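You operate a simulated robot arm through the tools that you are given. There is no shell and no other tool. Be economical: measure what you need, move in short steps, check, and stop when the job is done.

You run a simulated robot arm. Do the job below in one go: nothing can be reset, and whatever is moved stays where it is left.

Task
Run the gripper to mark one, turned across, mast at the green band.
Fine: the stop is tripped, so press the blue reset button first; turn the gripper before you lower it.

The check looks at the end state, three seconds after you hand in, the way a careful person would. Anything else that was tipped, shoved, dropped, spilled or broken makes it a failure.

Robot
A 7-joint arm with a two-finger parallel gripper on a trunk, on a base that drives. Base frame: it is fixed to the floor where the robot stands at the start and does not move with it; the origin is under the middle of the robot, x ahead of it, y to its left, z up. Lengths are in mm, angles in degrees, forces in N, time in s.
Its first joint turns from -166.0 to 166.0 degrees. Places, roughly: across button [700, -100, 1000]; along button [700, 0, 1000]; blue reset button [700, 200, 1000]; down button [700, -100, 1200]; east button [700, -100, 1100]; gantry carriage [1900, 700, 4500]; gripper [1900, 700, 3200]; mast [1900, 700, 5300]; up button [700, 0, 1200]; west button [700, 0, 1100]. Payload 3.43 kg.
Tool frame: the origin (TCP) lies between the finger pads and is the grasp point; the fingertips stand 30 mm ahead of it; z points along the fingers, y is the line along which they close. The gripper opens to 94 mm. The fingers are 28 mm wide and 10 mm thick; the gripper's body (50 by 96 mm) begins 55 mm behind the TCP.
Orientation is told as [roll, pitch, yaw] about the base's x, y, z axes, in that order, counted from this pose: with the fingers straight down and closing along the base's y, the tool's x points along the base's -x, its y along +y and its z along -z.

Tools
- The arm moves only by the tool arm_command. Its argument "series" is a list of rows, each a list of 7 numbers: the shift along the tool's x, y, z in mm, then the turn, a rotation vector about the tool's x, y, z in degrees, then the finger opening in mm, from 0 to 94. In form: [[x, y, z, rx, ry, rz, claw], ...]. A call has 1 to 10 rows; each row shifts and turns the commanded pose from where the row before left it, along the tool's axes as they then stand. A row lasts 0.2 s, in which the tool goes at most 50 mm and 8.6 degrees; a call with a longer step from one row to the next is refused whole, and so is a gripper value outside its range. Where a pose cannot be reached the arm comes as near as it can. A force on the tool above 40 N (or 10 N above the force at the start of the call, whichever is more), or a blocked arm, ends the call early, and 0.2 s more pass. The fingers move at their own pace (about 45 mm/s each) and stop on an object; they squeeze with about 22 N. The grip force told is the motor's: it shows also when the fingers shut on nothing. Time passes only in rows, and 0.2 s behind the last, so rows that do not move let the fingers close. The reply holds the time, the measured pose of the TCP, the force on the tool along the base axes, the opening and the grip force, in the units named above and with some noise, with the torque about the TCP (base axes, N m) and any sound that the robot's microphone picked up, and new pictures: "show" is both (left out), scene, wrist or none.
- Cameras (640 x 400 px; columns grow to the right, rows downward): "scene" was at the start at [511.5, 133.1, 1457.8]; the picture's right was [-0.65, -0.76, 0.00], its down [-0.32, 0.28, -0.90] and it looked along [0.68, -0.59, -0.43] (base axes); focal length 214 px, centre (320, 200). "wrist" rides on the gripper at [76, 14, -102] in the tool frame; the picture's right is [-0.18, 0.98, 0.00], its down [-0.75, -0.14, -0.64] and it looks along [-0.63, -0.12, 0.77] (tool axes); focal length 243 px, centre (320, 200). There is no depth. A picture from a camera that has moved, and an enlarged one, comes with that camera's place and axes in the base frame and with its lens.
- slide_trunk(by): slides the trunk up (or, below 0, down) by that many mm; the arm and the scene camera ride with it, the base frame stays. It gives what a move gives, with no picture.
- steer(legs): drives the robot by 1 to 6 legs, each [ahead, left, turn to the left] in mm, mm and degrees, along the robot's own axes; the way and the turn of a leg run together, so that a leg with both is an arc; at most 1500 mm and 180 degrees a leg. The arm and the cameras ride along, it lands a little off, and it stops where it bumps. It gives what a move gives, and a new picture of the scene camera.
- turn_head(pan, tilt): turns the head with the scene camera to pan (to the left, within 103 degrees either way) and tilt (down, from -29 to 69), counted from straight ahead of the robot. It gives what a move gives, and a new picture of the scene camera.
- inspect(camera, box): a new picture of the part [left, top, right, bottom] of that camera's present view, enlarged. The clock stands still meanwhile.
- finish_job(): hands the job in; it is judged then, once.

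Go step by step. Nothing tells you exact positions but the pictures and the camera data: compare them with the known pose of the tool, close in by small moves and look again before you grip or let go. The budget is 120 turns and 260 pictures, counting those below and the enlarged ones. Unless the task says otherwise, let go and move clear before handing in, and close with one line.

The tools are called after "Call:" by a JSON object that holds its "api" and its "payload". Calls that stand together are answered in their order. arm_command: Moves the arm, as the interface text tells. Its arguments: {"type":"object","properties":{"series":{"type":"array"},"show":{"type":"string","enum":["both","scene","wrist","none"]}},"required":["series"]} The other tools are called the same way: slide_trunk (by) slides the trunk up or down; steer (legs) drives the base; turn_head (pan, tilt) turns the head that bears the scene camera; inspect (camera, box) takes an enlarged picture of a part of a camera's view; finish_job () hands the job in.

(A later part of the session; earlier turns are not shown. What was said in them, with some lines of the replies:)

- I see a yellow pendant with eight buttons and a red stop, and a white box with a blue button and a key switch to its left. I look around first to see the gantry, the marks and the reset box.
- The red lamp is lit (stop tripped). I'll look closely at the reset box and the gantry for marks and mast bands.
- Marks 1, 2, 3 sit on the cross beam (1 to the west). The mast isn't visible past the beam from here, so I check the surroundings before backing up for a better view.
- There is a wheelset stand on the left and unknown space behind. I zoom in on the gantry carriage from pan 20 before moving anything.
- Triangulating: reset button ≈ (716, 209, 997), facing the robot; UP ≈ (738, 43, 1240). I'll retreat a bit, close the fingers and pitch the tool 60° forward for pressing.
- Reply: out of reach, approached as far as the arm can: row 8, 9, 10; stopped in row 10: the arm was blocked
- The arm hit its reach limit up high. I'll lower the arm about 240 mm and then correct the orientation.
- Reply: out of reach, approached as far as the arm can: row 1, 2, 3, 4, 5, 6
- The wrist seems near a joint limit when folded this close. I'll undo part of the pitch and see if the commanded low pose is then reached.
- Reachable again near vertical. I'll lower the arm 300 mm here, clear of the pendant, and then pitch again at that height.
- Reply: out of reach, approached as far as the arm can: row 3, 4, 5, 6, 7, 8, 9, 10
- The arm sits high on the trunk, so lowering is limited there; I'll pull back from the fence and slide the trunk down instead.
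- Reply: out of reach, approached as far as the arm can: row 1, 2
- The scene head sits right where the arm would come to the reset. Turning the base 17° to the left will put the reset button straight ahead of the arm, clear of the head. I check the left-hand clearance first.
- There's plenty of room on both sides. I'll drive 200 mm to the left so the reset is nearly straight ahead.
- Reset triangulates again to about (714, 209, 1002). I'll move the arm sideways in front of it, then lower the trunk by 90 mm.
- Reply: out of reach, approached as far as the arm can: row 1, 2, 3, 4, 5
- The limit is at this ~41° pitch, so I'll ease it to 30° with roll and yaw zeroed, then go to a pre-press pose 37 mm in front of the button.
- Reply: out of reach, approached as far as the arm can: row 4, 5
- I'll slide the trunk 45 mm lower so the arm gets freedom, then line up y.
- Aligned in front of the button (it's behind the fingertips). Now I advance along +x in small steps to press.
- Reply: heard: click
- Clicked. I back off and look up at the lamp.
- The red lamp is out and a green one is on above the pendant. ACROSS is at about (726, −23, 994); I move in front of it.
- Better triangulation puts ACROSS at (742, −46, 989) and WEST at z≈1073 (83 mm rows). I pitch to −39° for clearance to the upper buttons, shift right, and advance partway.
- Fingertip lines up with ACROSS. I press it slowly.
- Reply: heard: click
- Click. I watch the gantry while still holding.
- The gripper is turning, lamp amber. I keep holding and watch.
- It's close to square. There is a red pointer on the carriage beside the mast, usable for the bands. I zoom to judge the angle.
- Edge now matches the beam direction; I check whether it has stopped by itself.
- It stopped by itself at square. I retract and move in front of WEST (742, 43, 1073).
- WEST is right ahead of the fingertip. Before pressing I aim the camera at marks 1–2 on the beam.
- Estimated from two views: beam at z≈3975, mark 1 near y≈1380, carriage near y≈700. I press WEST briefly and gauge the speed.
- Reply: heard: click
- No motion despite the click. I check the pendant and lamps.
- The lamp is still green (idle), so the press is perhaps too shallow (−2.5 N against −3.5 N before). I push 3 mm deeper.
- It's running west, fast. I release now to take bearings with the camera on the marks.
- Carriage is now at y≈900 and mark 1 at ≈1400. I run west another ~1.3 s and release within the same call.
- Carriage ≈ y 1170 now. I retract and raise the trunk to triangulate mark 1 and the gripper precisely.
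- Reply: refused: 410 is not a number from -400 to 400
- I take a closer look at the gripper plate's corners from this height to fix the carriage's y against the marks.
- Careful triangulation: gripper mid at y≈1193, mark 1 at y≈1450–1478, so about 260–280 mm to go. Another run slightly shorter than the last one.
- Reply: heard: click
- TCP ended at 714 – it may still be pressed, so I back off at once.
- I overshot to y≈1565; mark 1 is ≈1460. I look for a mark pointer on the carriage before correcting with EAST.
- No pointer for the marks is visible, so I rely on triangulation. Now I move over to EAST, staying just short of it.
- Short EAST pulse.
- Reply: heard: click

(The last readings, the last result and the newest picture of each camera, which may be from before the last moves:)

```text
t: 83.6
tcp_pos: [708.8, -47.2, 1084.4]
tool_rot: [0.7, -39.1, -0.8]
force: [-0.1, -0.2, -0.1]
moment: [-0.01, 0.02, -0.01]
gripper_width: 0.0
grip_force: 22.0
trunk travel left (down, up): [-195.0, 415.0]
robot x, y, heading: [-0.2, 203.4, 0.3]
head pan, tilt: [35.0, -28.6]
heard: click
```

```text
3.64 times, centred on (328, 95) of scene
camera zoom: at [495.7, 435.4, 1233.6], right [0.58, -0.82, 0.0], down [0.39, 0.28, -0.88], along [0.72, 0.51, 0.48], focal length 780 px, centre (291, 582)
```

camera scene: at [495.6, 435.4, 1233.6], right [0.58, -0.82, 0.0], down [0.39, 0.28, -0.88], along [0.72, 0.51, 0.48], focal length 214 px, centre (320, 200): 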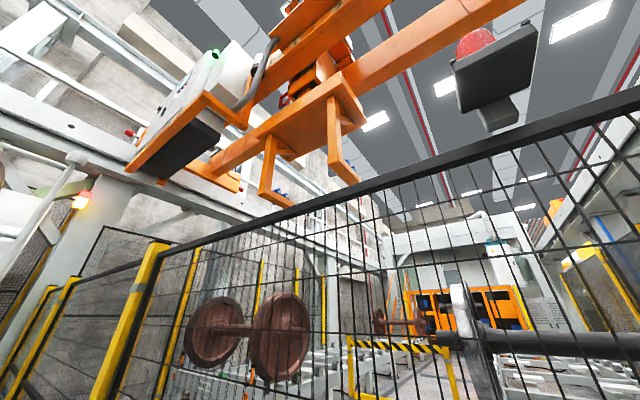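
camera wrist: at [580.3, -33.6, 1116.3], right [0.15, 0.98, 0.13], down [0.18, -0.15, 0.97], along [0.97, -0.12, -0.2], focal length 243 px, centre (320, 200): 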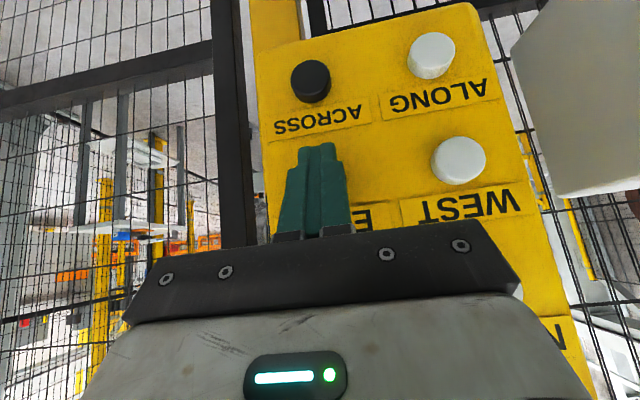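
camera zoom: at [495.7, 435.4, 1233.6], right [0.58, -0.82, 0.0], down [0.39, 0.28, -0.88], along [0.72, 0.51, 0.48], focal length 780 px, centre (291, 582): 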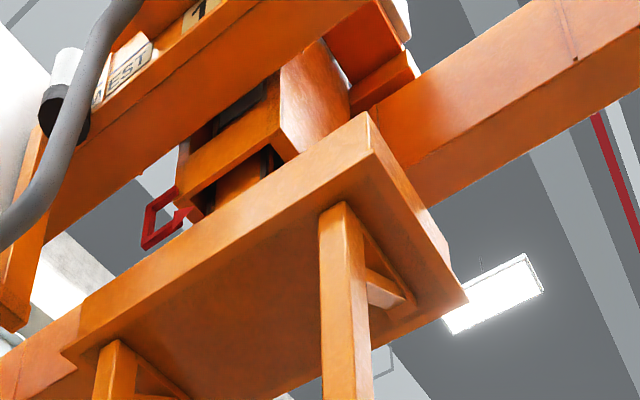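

That moved about 10 mm. I repeat with two hold rows.

Call:
{"api": "arm_command", "payload": {"series": [[-5.5, 0, 4.4, 0, 0, 0, 0], [0, 0, 0, 0, 0, 0, 0], [0, 0, 0, 0, 0, 0, 0], [5.5, 0, -4.4, 0, 0, 0, 0], [0, 0, 0, 0, 0, 0, 0]], "show": "none"}}

Call:
{"api": "inspect", "payload": {"camera": "scene", "box": [240, 40, 416, 150]}}

```text
t: 84.8
tcp_pos: [708.7, -47.2, 1084.4]
tool_rot: [0.8, -39.2, -0.8]
force: [0.1, -0.3, 0.0]
moment: [-0.04, 0.04, -0.02]
gripper_width: 0.0
grip_force: 22.3
trunk travel left (down, up): [-195.0, 415.0]
robot x, y, heading: [-1.9, 205.4, 0.0]
head pan, tilt: [35.0, -28.6]
heard: click
```

```text
3.64 times, centred on (328, 95) of scene
camera zoom: at [495.7, 435.5, 1233.6], right [0.58, -0.82, 0.0], down [0.39, 0.28, -0.88], along [0.72, 0.51, 0.48], focal length 780 px, centre (291, 582)
```

zoom: 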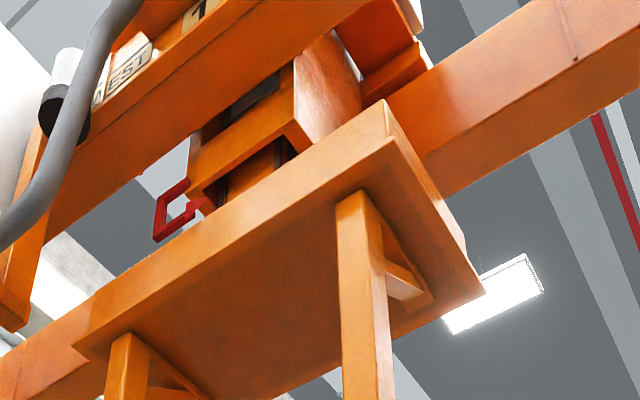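

Gripper mid is now y≈1500 against mark 1 at ≈1465. One more slightly shorter pulse (one hold row, ≈35 mm).

Call:
{"api": "arm_command", "payload": {"series": [[-5.5, 0, 4.4, 0, 0, 0, 0], [0, 0, 0, 0, 0, 0, 0], [5.5, 0, -4.4, 0, 0, 0, 0], [0, 0, 0, 0, 0, 0, 0]], "show": "none"}}

Call:
{"api": "inspect", "payload": {"camera": "scene", "box": [240, 40, 416, 150]}}

```text
t: 85.8
tcp_pos: [707.8, -46.6, 1085.1]
tool_rot: [0.8, -39.0, -0.9]
force: [-0.5, -0.9, 0.1]
moment: [-0.01, -0.02, 0.05]
gripper_width: 0.0
grip_force: 22.5
trunk travel left (down, up): [-195.0, 415.0]
robot x, y, heading: [-1.8, 202.2, 0.2]
head pan, tilt: [35.0, -28.6]
heard: click
```

```text
3.64 times, centred on (328, 95) of scene
camera zoom: at [495.7, 435.4, 1233.6], right [0.58, -0.82, 0.0], down [0.39, 0.28, -0.88], along [0.72, 0.51, 0.48], focal length 780 px, centre (291, 582)
```

zoom: 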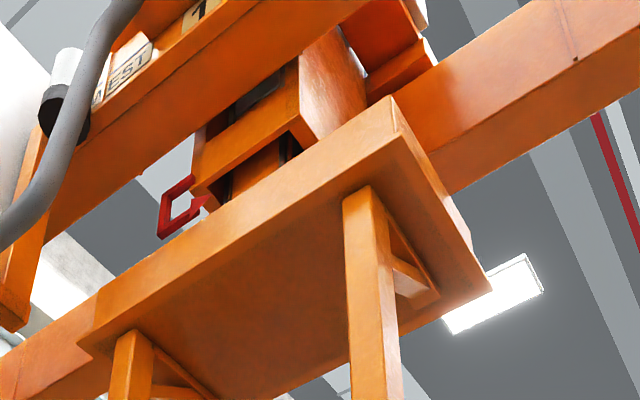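

About y≈1478 now. I back off and raise the trunk for a better comparison of carriage and mark.

Call:
{"api": "arm_command", "payload": {"series": [[31, 0, -25, 0, 0, 0, 0], [23, 0, -19, 0, 0, 0, 0]], "show": "none"}}

Call:
{"api": "inspect", "payload": {"camera": "scene", "box": [270, 0, 366, 60]}}

Call:
{"api": "slide_trunk", "payload": {"by": 400}}

Call:
{"api": "inspect", "payload": {"camera": "scene", "box": [270, 15, 366, 75]}}

Call:
{"api": "inspect", "payload": {"camera": "scene", "box": [240, 60, 416, 170]}}

```text
t: 86.4
tcp_pos: [637.5, -45.4, 1086.1]
tool_rot: [0.9, -39.1, -0.8]
force: [0.0, -0.1, 0.9]
moment: [0.01, -0.02, -0.02]
gripper_width: 0.0
grip_force: 22.3
trunk travel left (down, up): [-195.0, 415.0]
robot x, y, heading: [-0.7, 202.8, 0.3]
head pan, tilt: [35.0, -28.6]
```

```text
6.67 times, centred on (318, 30) of scene
camera zoom: at [495.8, 435.6, 1233.5], right [0.58, -0.82, 0.0], down [0.39, 0.28, -0.88], along [0.72, 0.51, 0.48], focal length 1430 px, centre (333, 1333)
```

zoom: 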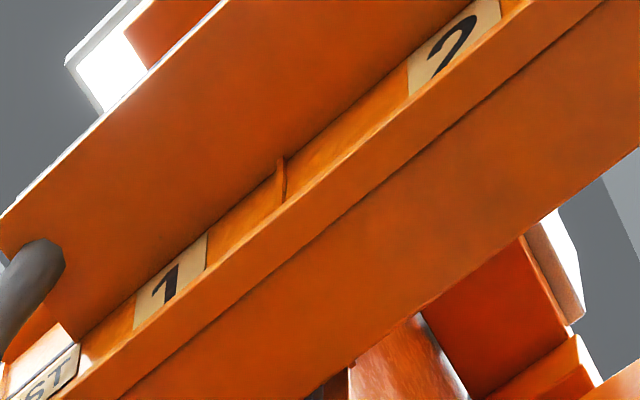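

```text
t: 90.2
tcp_pos: [637.3, -46.8, 1484.4]
tool_rot: [0.8, -39.0, -0.8]
force: [-0.9, -0.1, -1.0]
moment: [-0.03, 0.0, 0.0]
gripper_width: 0.1
grip_force: 22.7
trunk travel left (down, up): [-595.0, 15.0]
robot x, y, heading: [0.2, 202.1, 0.4]
head pan, tilt: [35.0, -28.6]
```

```text
6.67 times, centred on (318, 45) of scene
camera zoom: at [495.7, 435.4, 1633.6], right [0.58, -0.82, 0.0], down [0.39, 0.28, -0.88], along [0.72, 0.51, 0.48], focal length 1430 px, centre (333, 1233)
```

zoom: 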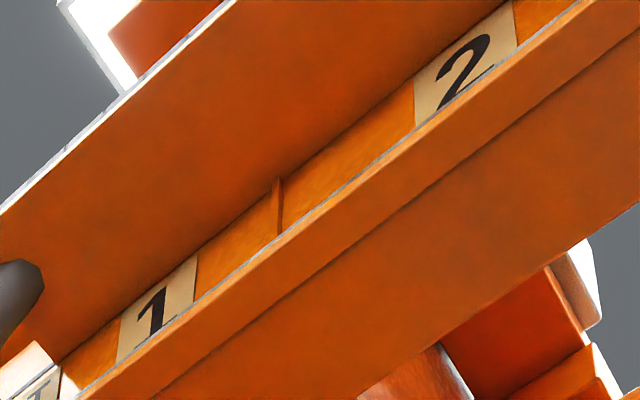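

```text
3.64 times, centred on (328, 115) of scene
camera zoom: at [495.7, 435.4, 1633.6], right [0.58, -0.82, 0.0], down [0.39, 0.28, -0.88], along [0.72, 0.51, 0.48], focal length 780 px, centre (291, 509)
```

zoom: 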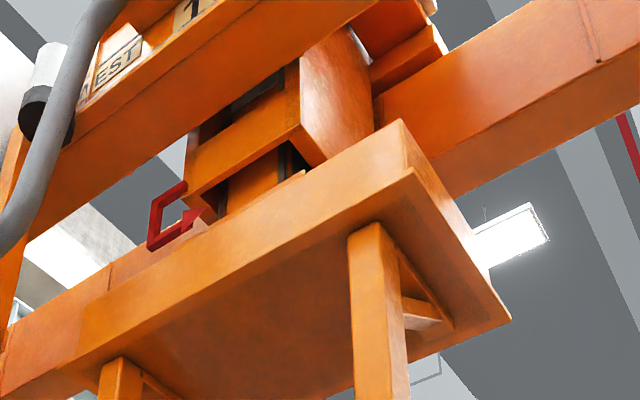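

Mark 1 ≈ y 1466; carriage/gripper mid ≈ 1465±15, so it stands at mark one. Next DOWN at about (742, −46, 1238): I lower the trunk to that height and check alignment.

Call:
{"api": "slide_trunk", "payload": {"by": -232}}

Call:
{"api": "turn_head", "payload": {"pan": -45, "tilt": 20}}

Call:
{"api": "arm_command", "payload": {"series": [[0, 0, 0, 0, 0, 0, 0]], "show": "wrist"}}

```text
t: 92.7
tcp_pos: [638.5, -45.3, 1252.4]
tool_rot: [0.7, -39.2, -0.8]
force: [0.4, -0.2, -0.4]
moment: [-0.02, 0.0, -0.01]
gripper_width: 0.0
grip_force: 22.6
trunk travel left (down, up): [-363.0, 247.0]
robot x, y, heading: [0.4, 200.7, 0.3]
head pan, tilt: [35.0, -28.6]
```

```text
t: 94.2
tcp_pos: [638.1, -45.7, 1253.6]
tool_rot: [0.8, -39.1, -0.8]
force: [-0.2, -0.4, 0.3]
moment: [-0.01, 0.04, 0.02]
gripper_width: 0.0
grip_force: 22.2
trunk travel left (down, up): [-363.0, 247.0]
robot x, y, heading: [2.4, 200.2, 0.3]
head pan, tilt: [-45.0, 20.0]
camera scene: at [507.0, 331.2, 1329.3], right [-0.7, -0.71, 0.0], down [-0.24, 0.24, -0.94], along [0.67, -0.66, -0.34], focal length 214 px, centre (320, 200)
```

scene: 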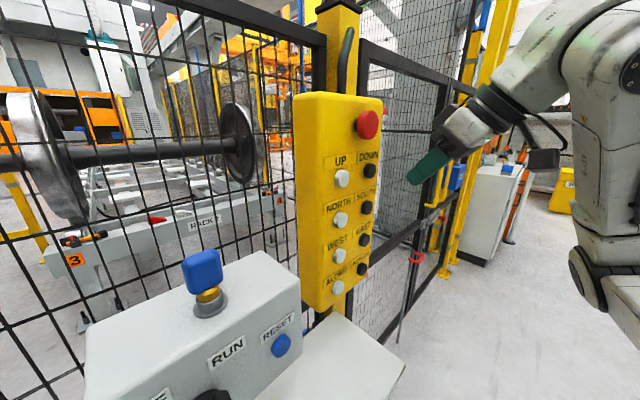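

```text
t: 94.6
tcp_pos: [638.6, -45.7, 1254.1]
tool_rot: [0.8, -39.1, -0.9]
force: [-0.3, -0.3, -0.3]
moment: [-0.02, 0.02, 0.02]
gripper_width: 0.1
grip_force: 22.3
trunk travel left (down, up): [-363.0, 247.0]
robot x, y, heading: [-2.1, 203.7, 0.1]
head pan, tilt: [-45.0, 20.0]
camera wrist: at [515.5, -30.5, 1284.5], right [0.15, 0.98, 0.13], down [0.18, -0.15, 0.97], along [0.97, -0.12, -0.2], focal length 243 px, centre (320, 200)
```

wrist: 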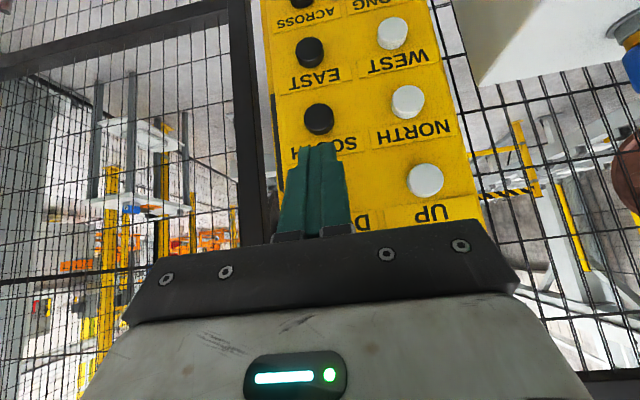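

DOWN at ≈ (742, −44, 1235), stop button at ≈ (720, 12, 1327). I advance to just short of DOWN and check clearance to the red button.

Call:
{"api": "arm_command", "payload": {"series": [[-22.7, 0, 21, 0, 0, 0, 0], [-22.7, 0, 21, 0, 0, 0, 0]], "show": "both"}}

Call:
{"api": "inspect", "payload": {"camera": "scene", "box": [280, 80, 520, 230]}}

```text
t: 95.2
tcp_pos: [699.6, -45.2, 1249.6]
tool_rot: [0.7, -39.1, -0.8]
force: [0.7, -0.2, 0.6]
moment: [0.0, 0.0, -0.02]
gripper_width: 0.0
grip_force: 22.0
trunk travel left (down, up): [-363.0, 247.0]
robot x, y, heading: [-1.9, 200.9, 0.4]
head pan, tilt: [-45.0, 20.0]
camera scene: at [506.8, 331.0, 1329.3], right [-0.71, -0.71, 0.0], down [-0.24, 0.24, -0.94], along [0.67, -0.66, -0.34], focal length 214 px, centre (320, 200)
camera wrist: at [576.6, -30.9, 1281.2], right [0.15, 0.98, 0.13], down [0.18, -0.15, 0.97], along [0.97, -0.12, -0.2], focal length 243 px, centre (320, 200)
```

scene: 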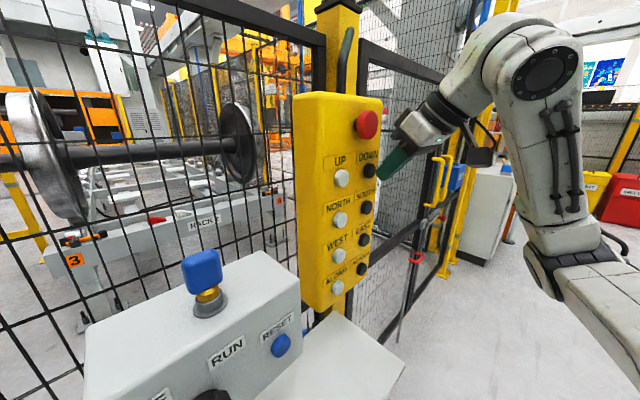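
wrist: 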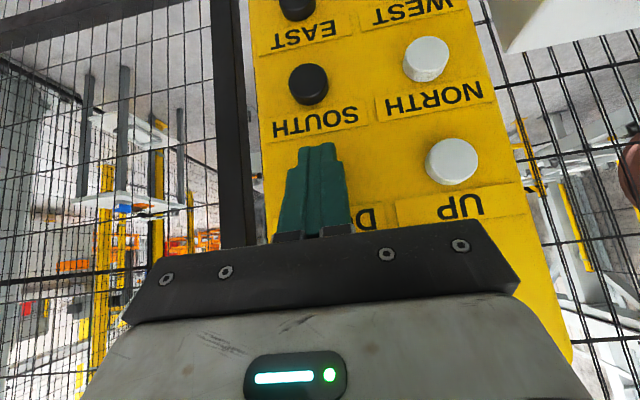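

```text
2.67 times, centred on (400, 155) of scene
camera zoom: at [506.8, 331.0, 1329.3], right [-0.71, -0.71, 0.0], down [-0.24, 0.24, -0.94], along [0.67, -0.66, -0.34], focal length 572 px, centre (107, 320)
```

zoom: 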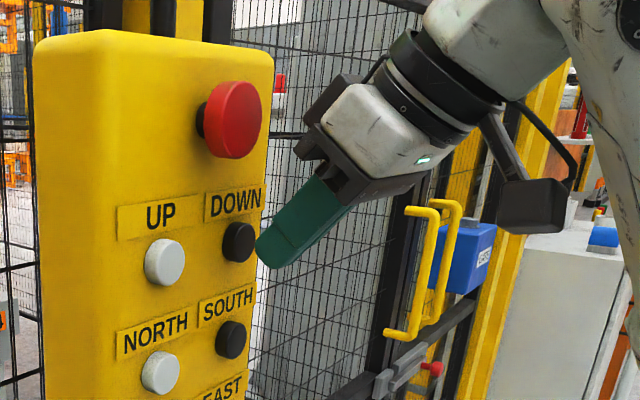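

Clear of the red button. I aim the camera at the mast pointer and then start with a short DOWN press.

Call:
{"api": "turn_head", "payload": {"pan": 35, "tilt": -29}}

Call:
{"api": "arm_command", "payload": {"series": [[-7, -3, 5.7, 0, 0, 0, 0], [-5.8, 0, 4.7, 0, 0, 0, 0], [0, 0, 0, 0, 0, 0, 0], [0, 0, 0, 0, 0, 0, 0], [7, 0, -5.7, 0, 0, 0, 0], [0, 0, 0, 0, 0, 0, 0]], "show": "scene"}}

Call:
{"api": "inspect", "payload": {"camera": "scene", "box": [240, 50, 416, 160]}}

```text
t: 96.7
tcp_pos: [698.6, -45.7, 1250.6]
tool_rot: [0.8, -39.0, -0.9]
force: [0.0, 0.2, 0.2]
moment: [-0.02, 0.05, 0.0]
gripper_width: 0.0
grip_force: 21.5
trunk travel left (down, up): [-363.0, 247.0]
robot x, y, heading: [0.4, 204.6, -0.1]
head pan, tilt: [35.0, -28.6]
camera scene: at [495.7, 435.4, 1401.6], right [0.58, -0.82, 0.0], down [0.39, 0.28, -0.88], along [0.72, 0.51, 0.48], focal length 214 px, centre (320, 200)
```

scene: 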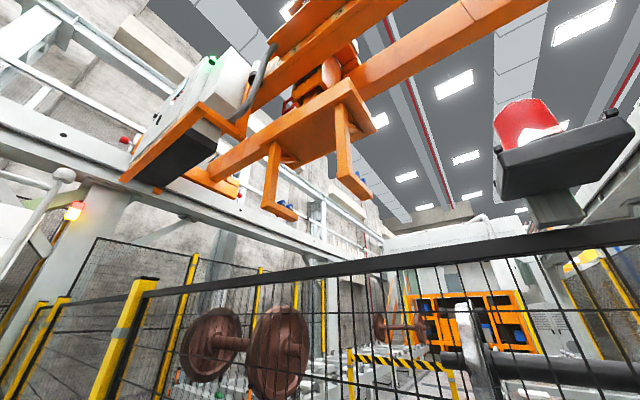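

```text
t: 98.1
tcp_pos: [707.0, -48.6, 1251.3]
tool_rot: [0.8, -39.2, -0.8]
force: [-0.5, 0.0, -0.2]
moment: [0.02, 0.01, 0.01]
gripper_width: 0.0
grip_force: 22.3
trunk travel left (down, up): [-363.0, 247.0]
robot x, y, heading: [0.2, 205.6, 0.1]
head pan, tilt: [35.0, -28.6]
heard: click
camera scene: at [495.7, 435.4, 1401.6], right [0.58, -0.82, 0.0], down [0.39, 0.28, -0.88], along [0.72, 0.51, 0.48], focal length 214 px, centre (320, 200)
```

scene: 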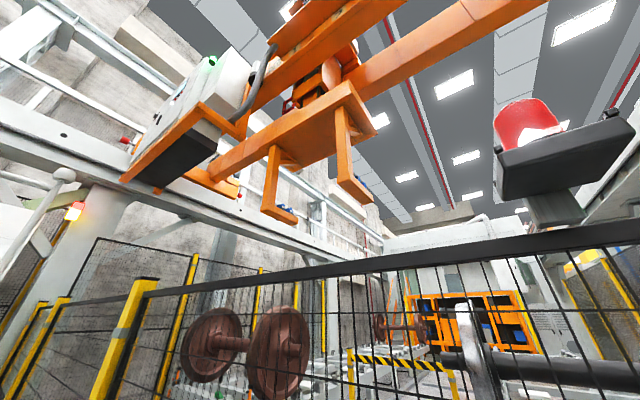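

```text
3.64 times, centred on (328, 105) of scene
camera zoom: at [495.7, 435.4, 1401.6], right [0.58, -0.82, 0.0], down [0.39, 0.28, -0.88], along [0.72, 0.51, 0.48], focal length 780 px, centre (291, 546)
```

zoom: 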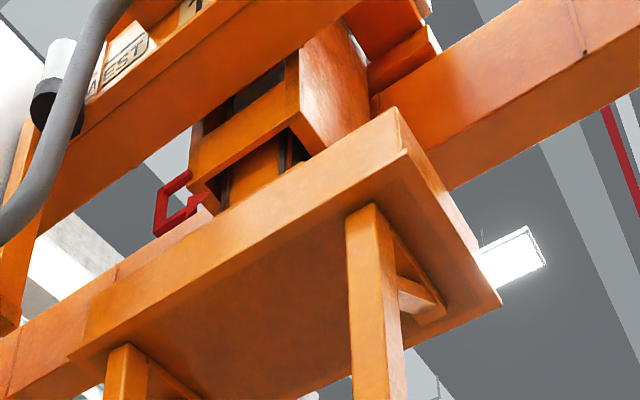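

It went down a little. I continue with a longer press.

Call:
{"api": "arm_command", "payload": {"series": [[-7, 0, 5.7, 0, 0, 0, 0], [0, 0, 0, 0, 0, 0, 0], [0, 0, 0, 0, 0, 0, 0], [0, 0, 0, 0, 0, 0, 0], [0, 0, 0, 0, 0, 0, 0], [0, 0, 0, 0, 0, 0, 0], [0, 0, 0, 0, 0, 0, 0], [7, 0, -5.7, 0, 0, 0, 0], [0, 0, 0, 0, 0, 0, 0]], "show": "none"}}

Call:
{"api": "inspect", "payload": {"camera": "scene", "box": [240, 50, 416, 160]}}

```text
t: 100.1
tcp_pos: [705.9, -48.6, 1250.1]
tool_rot: [0.8, -39.1, -0.8]
force: [0.6, 0.3, 0.3]
moment: [0.01, 0.04, -0.03]
gripper_width: 0.1
grip_force: 21.7
trunk travel left (down, up): [-363.0, 247.0]
robot x, y, heading: [-0.9, 200.3, 0.2]
head pan, tilt: [35.0, -28.6]
heard: click
```

```text
3.64 times, centred on (328, 105) of scene
camera zoom: at [495.8, 435.4, 1401.6], right [0.58, -0.82, 0.0], down [0.39, 0.28, -0.88], along [0.72, 0.51, 0.48], focal length 780 px, centre (291, 546)
```

zoom: 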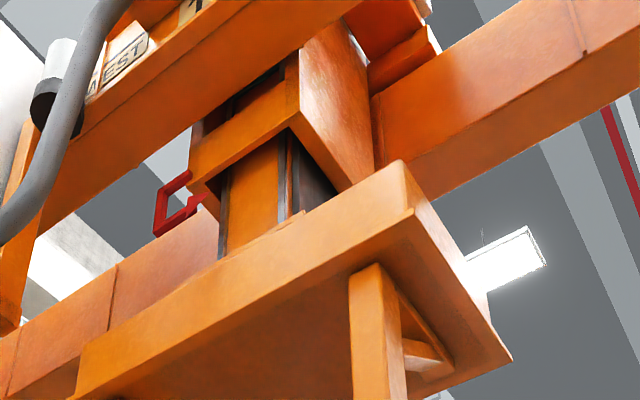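

Mast lowers about 150 mm per such press; no band yet. Continue.

Call:
{"api": "arm_command", "payload": {"series": [[-7, 0, 5.7, 0, 0, 0, 0], [0, 0, 0, 0, 0, 0, 0], [0, 0, 0, 0, 0, 0, 0], [0, 0, 0, 0, 0, 0, 0], [0, 0, 0, 0, 0, 0, 0], [0, 0, 0, 0, 0, 0, 0], [0, 0, 0, 0, 0, 0, 0], [7, 0, -5.7, 0, 0, 0, 0], [0, 0, 0, 0, 0, 0, 0]], "show": "none"}}

Call:
{"api": "inspect", "payload": {"camera": "scene", "box": [240, 50, 416, 160]}}

```text
t: 102.1
tcp_pos: [706.0, -49.4, 1250.5]
tool_rot: [0.8, -39.3, -0.8]
force: [-0.7, 0.9, -0.5]
moment: [0.0, -0.01, 0.0]
gripper_width: 0.0
grip_force: 22.2
trunk travel left (down, up): [-363.0, 247.0]
robot x, y, heading: [1.5, 198.2, 0.0]
head pan, tilt: [35.0, -28.6]
heard: click
```

```text
3.64 times, centred on (328, 105) of scene
camera zoom: at [495.7, 435.4, 1401.6], right [0.58, -0.82, 0.0], down [0.39, 0.28, -0.88], along [0.72, 0.51, 0.48], focal length 780 px, centre (291, 546)
```

zoom: 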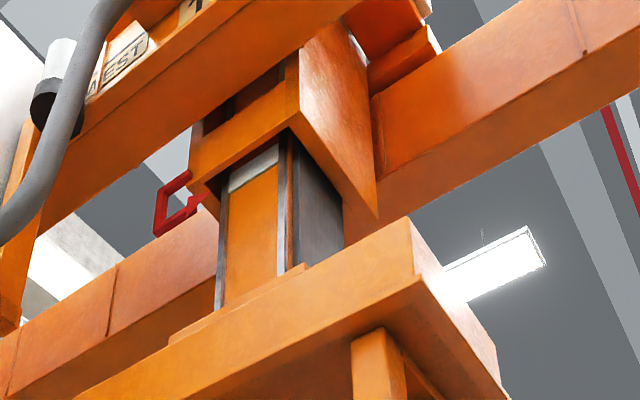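

A white band has appeared near the pointer; green must still be higher up. I continue in shorter presses.

Call:
{"api": "arm_command", "payload": {"series": [[-7, 0, 5.7, 0, 0, 0, 0], [0, 0, 0, 0, 0, 0, 0], [0, 0, 0, 0, 0, 0, 0], [0, 0, 0, 0, 0, 0, 0], [0, 0, 0, 0, 0, 0, 0], [0, 0, 0, 0, 0, 0, 0], [0, 0, 0, 0, 0, 0, 0], [7, 0, -5.7, 0, 0, 0, 0], [0, 0, 0, 0, 0, 0, 0]], "show": "none"}}

Call:
{"api": "inspect", "payload": {"camera": "scene", "box": [240, 50, 416, 160]}}

```text
t: 104.1
tcp_pos: [708.0, -49.0, 1249.8]
tool_rot: [0.7, -39.2, -0.8]
force: [0.5, -0.3, 0.0]
moment: [0.02, -0.01, 0.0]
gripper_width: 0.1
grip_force: 22.4
trunk travel left (down, up): [-363.0, 247.0]
robot x, y, heading: [-3.0, 204.8, 0.3]
head pan, tilt: [35.0, -28.6]
heard: click
```

```text
3.64 times, centred on (328, 105) of scene
camera zoom: at [495.8, 435.4, 1401.6], right [0.58, -0.82, 0.0], down [0.39, 0.28, -0.88], along [0.72, 0.51, 0.48], focal length 780 px, centre (291, 546)
```

zoom: 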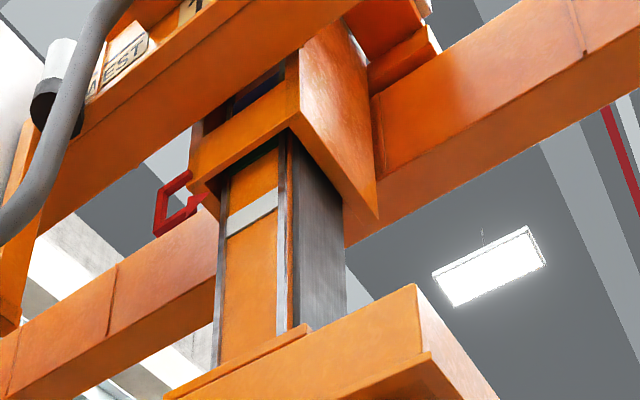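

Call:
{"api": "inspect", "payload": {"camera": "scene", "box": [280, 60, 344, 120]}}

```text
6.67 times, centred on (312, 90) of scene
camera zoom: at [495.8, 435.4, 1401.6], right [0.58, -0.82, 0.0], down [0.39, 0.28, -0.88], along [0.72, 0.51, 0.48], focal length 1430 px, centre (373, 933)
```

zoom: 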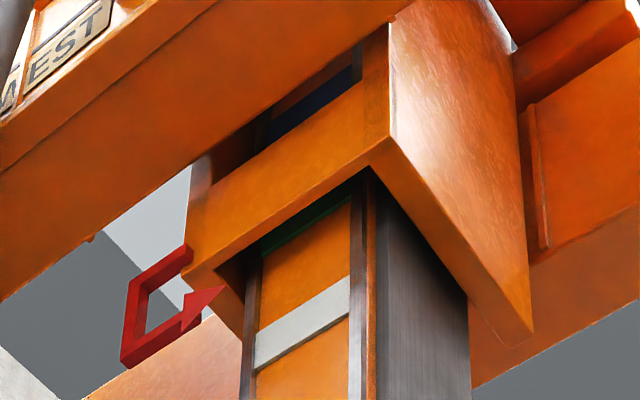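

The green band is just emerging under the frame, blue follows above. I go about 0.7 s further down.

Call:
{"api": "arm_command", "payload": {"series": [[-7, 0, 5.7, 0, 0, 0, 0], [0, 0, 0, 0, 0, 0, 0], [0, 0, 0, 0, 0, 0, 0], [0, 0, 0, 0, 0, 0, 0], [7, 0, -5.7, 0, 0, 0, 0], [0, 0, 0, 0, 0, 0, 0]], "show": "none"}}

Call:
{"api": "inspect", "payload": {"camera": "scene", "box": [280, 60, 344, 120]}}

```text
t: 105.5
tcp_pos: [707.8, -51.1, 1252.0]
tool_rot: [0.8, -39.2, -0.8]
force: [0.1, 0.0, 0.3]
moment: [-0.03, 0.0, 0.0]
gripper_width: 0.1
grip_force: 21.3
trunk travel left (down, up): [-363.0, 247.0]
robot x, y, heading: [-1.5, 201.4, 0.3]
head pan, tilt: [35.0, -28.6]
heard: click
```

```text
6.67 times, centred on (312, 90) of scene
camera zoom: at [495.8, 435.4, 1401.6], right [0.58, -0.82, 0.0], down [0.39, 0.28, -0.88], along [0.72, 0.51, 0.48], focal length 1430 px, centre (373, 933)
```

zoom: 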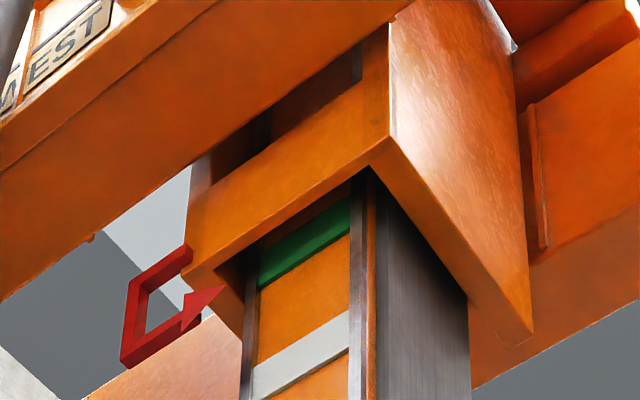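

The green band is now about at the pointer. To judge parallax I retract and view from two heights.

Call:
{"api": "arm_command", "payload": {"series": [[31, 0, -25, 0, 0, 0, 0], [23, 0, -19, 0, 0, 0, 0]], "show": "none"}}

Call:
{"api": "slide_trunk", "payload": {"by": 240}}

Call:
{"api": "inspect", "payload": {"camera": "scene", "box": [272, 75, 352, 125]}}

Call:
{"api": "slide_trunk", "payload": {"by": -400}}

Call:
{"api": "inspect", "payload": {"camera": "scene", "box": [272, 55, 352, 105]}}

```text
t: 106.1
tcp_pos: [638.4, -50.6, 1249.5]
tool_rot: [0.8, -39.0, -0.7]
force: [0.1, 0.3, 0.3]
moment: [0.0, -0.02, -0.01]
gripper_width: 0.0
grip_force: 21.7
trunk travel left (down, up): [-363.0, 247.0]
robot x, y, heading: [1.3, 202.8, 0.3]
head pan, tilt: [35.0, -28.6]
```

```text
t: 108.6
tcp_pos: [637.7, -51.9, 1489.0]
tool_rot: [0.7, -39.0, -0.8]
force: [-0.2, 0.7, 0.3]
moment: [-0.03, 0.0, 0.0]
gripper_width: 0.0
grip_force: 22.0
trunk travel left (down, up): [-603.0, 7.0]
robot x, y, heading: [-1.8, 199.3, 0.4]
head pan, tilt: [35.0, -28.6]
```

```text
8.00 times, centred on (312, 100) of scene
camera zoom: at [495.7, 435.4, 1641.6], right [0.58, -0.82, 0.0], down [0.39, 0.28, -0.88], along [0.72, 0.51, 0.48], focal length 1716 px, centre (384, 1000)
```

zoom: 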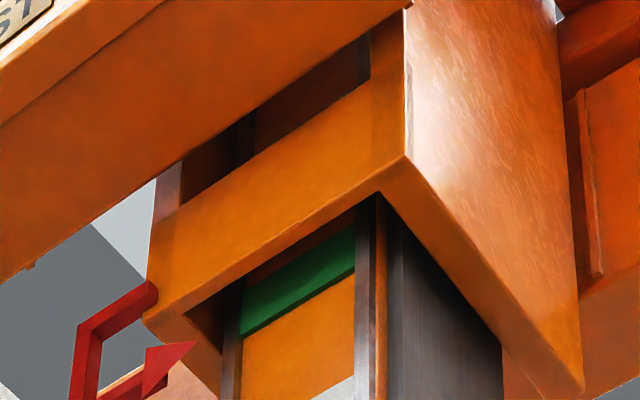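

```text
t: 112.4
tcp_pos: [638.7, -50.1, 1089.1]
tool_rot: [0.8, -39.1, -0.8]
force: [0.0, 0.0, 0.1]
moment: [-0.01, 0.02, 0.01]
gripper_width: 0.0
grip_force: 21.3
trunk travel left (down, up): [-203.0, 407.0]
robot x, y, heading: [0.3, 202.7, 0.2]
head pan, tilt: [35.0, -28.6]
```

```text
8.00 times, centred on (312, 80) of scene
camera zoom: at [495.6, 435.4, 1241.7], right [0.58, -0.82, 0.0], down [0.39, 0.28, -0.88], along [0.72, 0.51, 0.48], focal length 1716 px, centre (384, 1160)
```

zoom: 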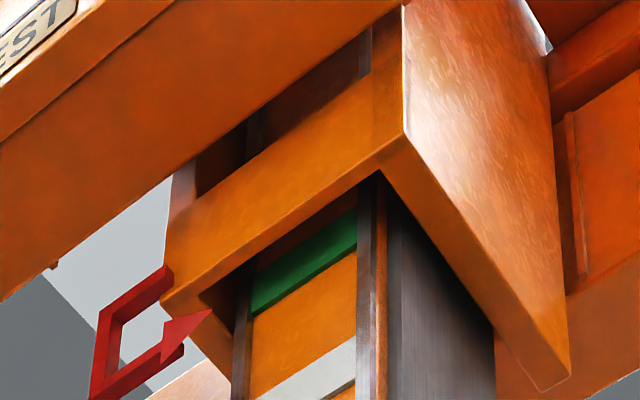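

Triangulation: pointer tip is at z≈3518, in front of the mast, while the green band spans about z 3642–3730 on the mast face. So the mast must go about 165 mm further down. I return to DOWN and press with five hold rows.

Call:
{"api": "slide_trunk", "payload": {"by": 160}}

Call:
{"api": "arm_command", "payload": {"series": [[-31, 0, 25, 0, 0, 0, 0], [-22.5, 1, 18.4, 0, 0, 0, 0], [0, 0, 0, 0, 0, 0, 0]], "show": "none"}}

Call:
{"api": "arm_command", "payload": {"series": [[-7, 0, 5.7, 0, 0, 0, 0], [0, 0, 0, 0, 0, 0, 0], [0, 0, 0, 0, 0, 0, 0], [0, 0, 0, 0, 0, 0, 0], [0, 0, 0, 0, 0, 0, 0], [0, 0, 0, 0, 0, 0, 0], [7, 0, -5.7, 0, 0, 0, 0], [0, 0, 0, 0, 0, 0, 0]], "show": "none"}}

Call:
{"api": "inspect", "payload": {"camera": "scene", "box": [272, 65, 352, 115]}}

```text
t: 114.3
tcp_pos: [639.1, -49.9, 1249.5]
tool_rot: [0.8, -39.2, -0.8]
force: [-0.1, 0.1, 0.1]
moment: [0.02, 0.04, 0.0]
gripper_width: 0.0
grip_force: 21.6
trunk travel left (down, up): [-363.0, 247.0]
robot x, y, heading: [-2.5, 205.5, 0.4]
head pan, tilt: [35.0, -28.6]
```

```text
t: 115.1
tcp_pos: [707.3, -50.1, 1249.7]
tool_rot: [0.9, -39.1, -0.8]
force: [0.1, 0.4, -0.5]
moment: [-0.02, 0.0, 0.0]
gripper_width: 0.1
grip_force: 22.4
trunk travel left (down, up): [-363.0, 247.0]
robot x, y, heading: [2.4, 197.0, 0.2]
head pan, tilt: [35.0, -28.6]
```

```text
t: 116.9
tcp_pos: [708.8, -49.5, 1248.5]
tool_rot: [0.8, -39.1, -0.9]
force: [0.8, 0.4, 0.6]
moment: [0.0, -0.03, 0.0]
gripper_width: 0.0
grip_force: 22.3
trunk travel left (down, up): [-363.0, 247.0]
robot x, y, heading: [-1.0, 205.7, 0.2]
head pan, tilt: [35.0, -28.6]
heard: click
```

```text
8.00 times, centred on (312, 90) of scene
camera zoom: at [495.8, 435.4, 1401.6], right [0.58, -0.82, 0.0], down [0.39, 0.28, -0.88], along [0.72, 0.51, 0.48], focal length 1716 px, centre (384, 1080)
```

zoom: 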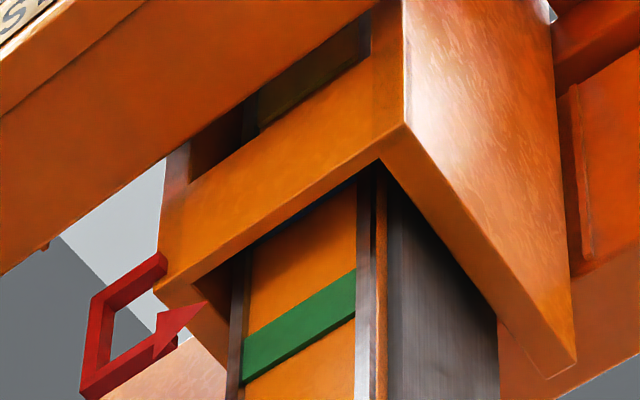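

By calculation the green band's centre is now at z≈3519, level with the pointer tip (≈3518). I verify from two heights with greater zoom.

Call:
{"api": "arm_command", "payload": {"series": [[31, 0, -25, 0, 0, 0, 0], [23, 0, -19, 0, 0, 0, 0]], "show": "none"}}

Call:
{"api": "slide_trunk", "payload": {"by": 240}}

Call:
{"api": "inspect", "payload": {"camera": "scene", "box": [280, 100, 328, 130]}}

Call:
{"api": "slide_trunk", "payload": {"by": -400}}

Call:
{"api": "slide_trunk", "payload": {"by": -200}}

Call:
{"api": "inspect", "payload": {"camera": "scene", "box": [284, 75, 332, 105]}}

```text
t: 117.5
tcp_pos: [638.1, -47.2, 1251.0]
tool_rot: [0.8, -39.1, -0.7]
force: [-0.4, -0.7, 0.5]
moment: [0.01, 0.03, -0.01]
gripper_width: 0.1
grip_force: 22.2
trunk travel left (down, up): [-363.0, 247.0]
robot x, y, heading: [0.2, 198.3, 0.1]
head pan, tilt: [35.0, -28.6]
```

```text
t: 120.0
tcp_pos: [637.1, -49.6, 1490.8]
tool_rot: [0.8, -39.1, -0.8]
force: [-0.8, -0.7, -0.4]
moment: [0.01, -0.01, 0.01]
gripper_width: 0.2
grip_force: 22.0
trunk travel left (down, up): [-603.0, 7.0]
robot x, y, heading: [3.4, 201.7, 0.1]
head pan, tilt: [35.0, -28.6]
```

```text
13.33 times, centred on (304, 115) of scene
camera zoom: at [495.7, 435.4, 1641.6], right [0.58, -0.82, 0.0], down [0.39, 0.28, -0.88], along [0.72, 0.51, 0.48], focal length 2860 px, centre (533, 1333)
```

zoom: 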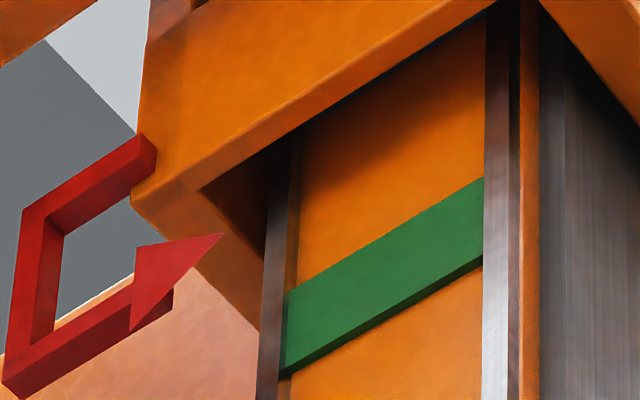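

```text
t: 123.8
tcp_pos: [639.2, -48.3, 1091.5]
tool_rot: [0.8, -39.1, -0.8]
force: [-0.2, 0.3, -0.7]
moment: [-0.02, 0.0, -0.01]
gripper_width: 0.0
grip_force: 21.9
trunk travel left (down, up): [-203.0, 407.0]
robot x, y, heading: [-0.2, 203.0, 0.2]
head pan, tilt: [35.0, -28.6]
```

```text
t: 126.0
tcp_pos: [638.2, -48.4, 891.8]
tool_rot: [0.9, -39.0, -0.8]
force: [0.6, 0.1, -0.2]
moment: [0.03, -0.03, -0.02]
gripper_width: 0.1
grip_force: 22.5
trunk travel left (down, up): [-3.0, 607.0]
robot x, y, heading: [1.7, 201.9, -0.1]
head pan, tilt: [35.0, -28.6]
```

```text
13.33 times, centred on (308, 90) of scene
camera zoom: at [495.6, 435.4, 1041.7], right [0.58, -0.82, 0.0], down [0.39, 0.28, -0.88], along [0.72, 0.51, 0.48], focal length 2860 px, centre (480, 1667)
```

zoom: 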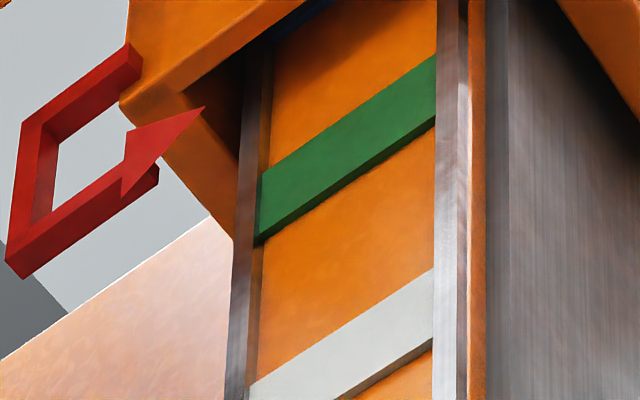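

The pointer (z≈3515) lies inside the green band (≈3449–3540). While at this trunk height I also re-measure mark 1 and the carriage with the longer baseline.

Call:
{"api": "inspect", "payload": {"camera": "scene", "box": [272, 0, 336, 40]}}

Call:
{"api": "inspect", "payload": {"camera": "scene", "box": [272, 50, 368, 110]}}

Call:
{"api": "slide_trunk", "payload": {"by": 400}}

Call:
{"api": "slide_trunk", "payload": {"by": 200}}

Call:
{"api": "inspect", "payload": {"camera": "scene", "box": [272, 24, 336, 64]}}

Call:
{"api": "inspect", "payload": {"camera": "scene", "box": [272, 70, 368, 130]}}

```text
10.00 times, centred on (304, 20) of scene
camera zoom: at [495.6, 435.4, 1041.7], right [0.58, -0.82, 0.0], down [0.39, 0.28, -0.88], along [0.72, 0.51, 0.48], focal length 2145 px, centre (480, 2000)
```

zoom: 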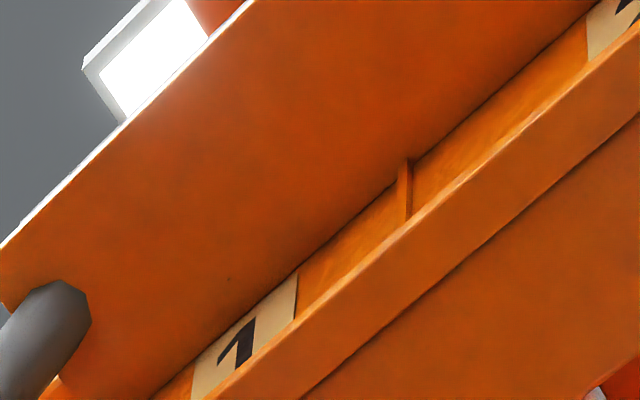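

```text
6.67 times, centred on (320, 80) of scene
camera zoom: at [495.6, 435.4, 1041.7], right [0.58, -0.82, 0.0], down [0.39, 0.28, -0.88], along [0.72, 0.51, 0.48], focal length 1430 px, centre (320, 1000)
```

zoom: 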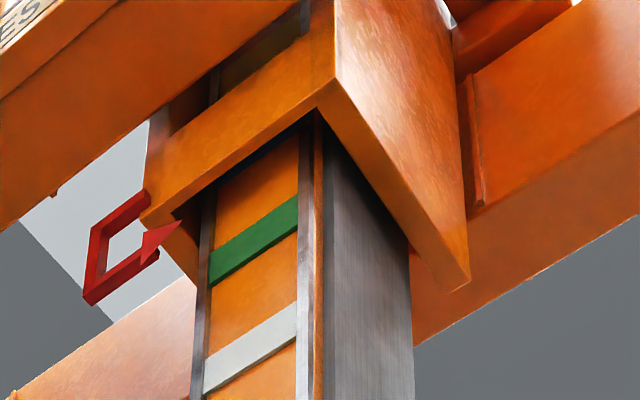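

```text
t: 129.8
tcp_pos: [637.6, -47.1, 1292.1]
tool_rot: [0.9, -39.2, -0.8]
force: [0.4, -0.2, 0.2]
moment: [0.02, 0.0, 0.02]
gripper_width: 0.2
grip_force: 22.1
trunk travel left (down, up): [-403.0, 207.0]
robot x, y, heading: [-0.1, 202.3, 0.2]
head pan, tilt: [35.0, -28.6]
```

```text
t: 132.0
tcp_pos: [638.4, -48.1, 1490.3]
tool_rot: [0.8, -39.0, -0.9]
force: [0.0, 0.6, -0.3]
moment: [0.01, 0.01, -0.03]
gripper_width: 0.0
grip_force: 22.2
trunk travel left (down, up): [-603.0, 7.0]
robot x, y, heading: [1.5, 198.4, 0.1]
head pan, tilt: [35.0, -28.6]
```

```text
10.00 times, centred on (304, 44) of scene
camera zoom: at [495.7, 435.4, 1641.6], right [0.58, -0.82, 0.0], down [0.39, 0.28, -0.88], along [0.72, 0.51, 0.48], focal length 2145 px, centre (480, 1760)
```

zoom: 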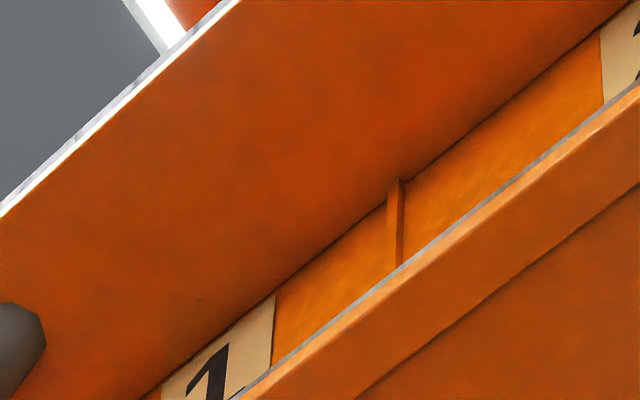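

```text
6.67 times, centred on (320, 100) of scene
camera zoom: at [495.7, 435.4, 1641.6], right [0.58, -0.82, 0.0], down [0.39, 0.28, -0.88], along [0.72, 0.51, 0.48], focal length 1430 px, centre (320, 867)
```

zoom: 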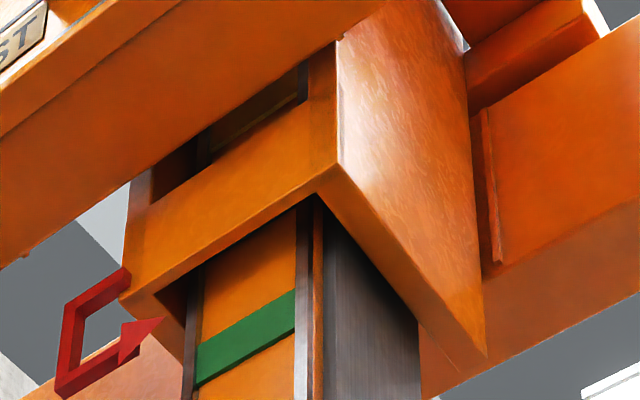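

Mark 1 centre ≈ y 1475 and mast centre ≈ y 1478, so that agrees well. A final overview to check that everything is at rest and undisturbed.

Call:
{"api": "turn_head", "payload": {"pan": 25, "tilt": -20}}

Call:
{"api": "turn_head", "payload": {"pan": -30, "tilt": 15}}

```text
t: 132.7
tcp_pos: [638.2, -48.6, 1491.7]
tool_rot: [0.8, -39.1, -0.9]
force: [1.1, 0.2, 0.1]
moment: [0.04, -0.01, 0.01]
gripper_width: 0.2
grip_force: 22.5
trunk travel left (down, up): [-603.0, 7.0]
robot x, y, heading: [-2.2, 205.3, 0.3]
head pan, tilt: [25.0, -20.0]
camera scene: at [509.7, 429.1, 1630.8], right [0.43, -0.9, 0.0], down [0.31, 0.15, -0.94], along [0.85, 0.4, 0.34], focal length 214 px, centre (320, 200)
```

scene: 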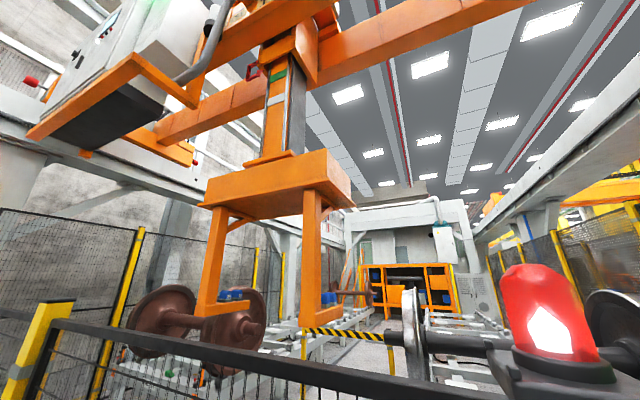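

```text
t: 133.9
tcp_pos: [637.6, -48.4, 1491.1]
tool_rot: [0.8, -39.1, -0.8]
force: [0.0, -1.0, -0.4]
moment: [0.0, 0.0, 0.0]
gripper_width: 0.1
grip_force: 21.7
trunk travel left (down, up): [-603.0, 7.0]
robot x, y, heading: [2.4, 206.7, 0.1]
head pan, tilt: [-30.0, 15.0]
camera scene: at [522.0, 350.4, 1577.4], right [-0.5, -0.87, 0.0], down [-0.22, 0.13, -0.97], along [0.84, -0.48, -0.26], focal length 214 px, centre (320, 200)
```

scene: 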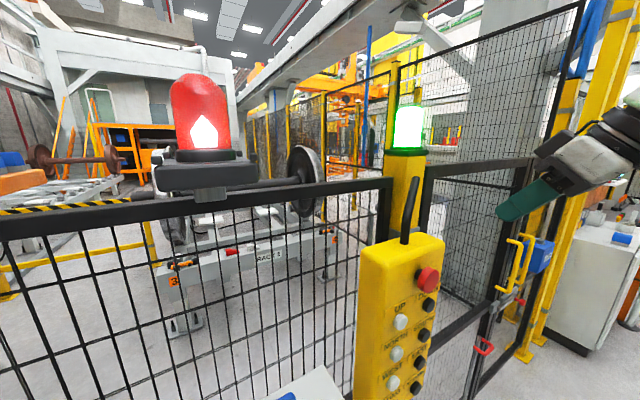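

The gripper hangs across at mark one with the pointer on the green band. The pendant lamp is green and the arm is clear of everything, so I hand in.

Call:
{"api": "finish_job", "payload": {}}

```text
The job is handed in.
```

I pressed the blue reset, turned the gripper across, ran it to mark one and lowered it until the pointer was on the green band; no result has come back since I handed in.
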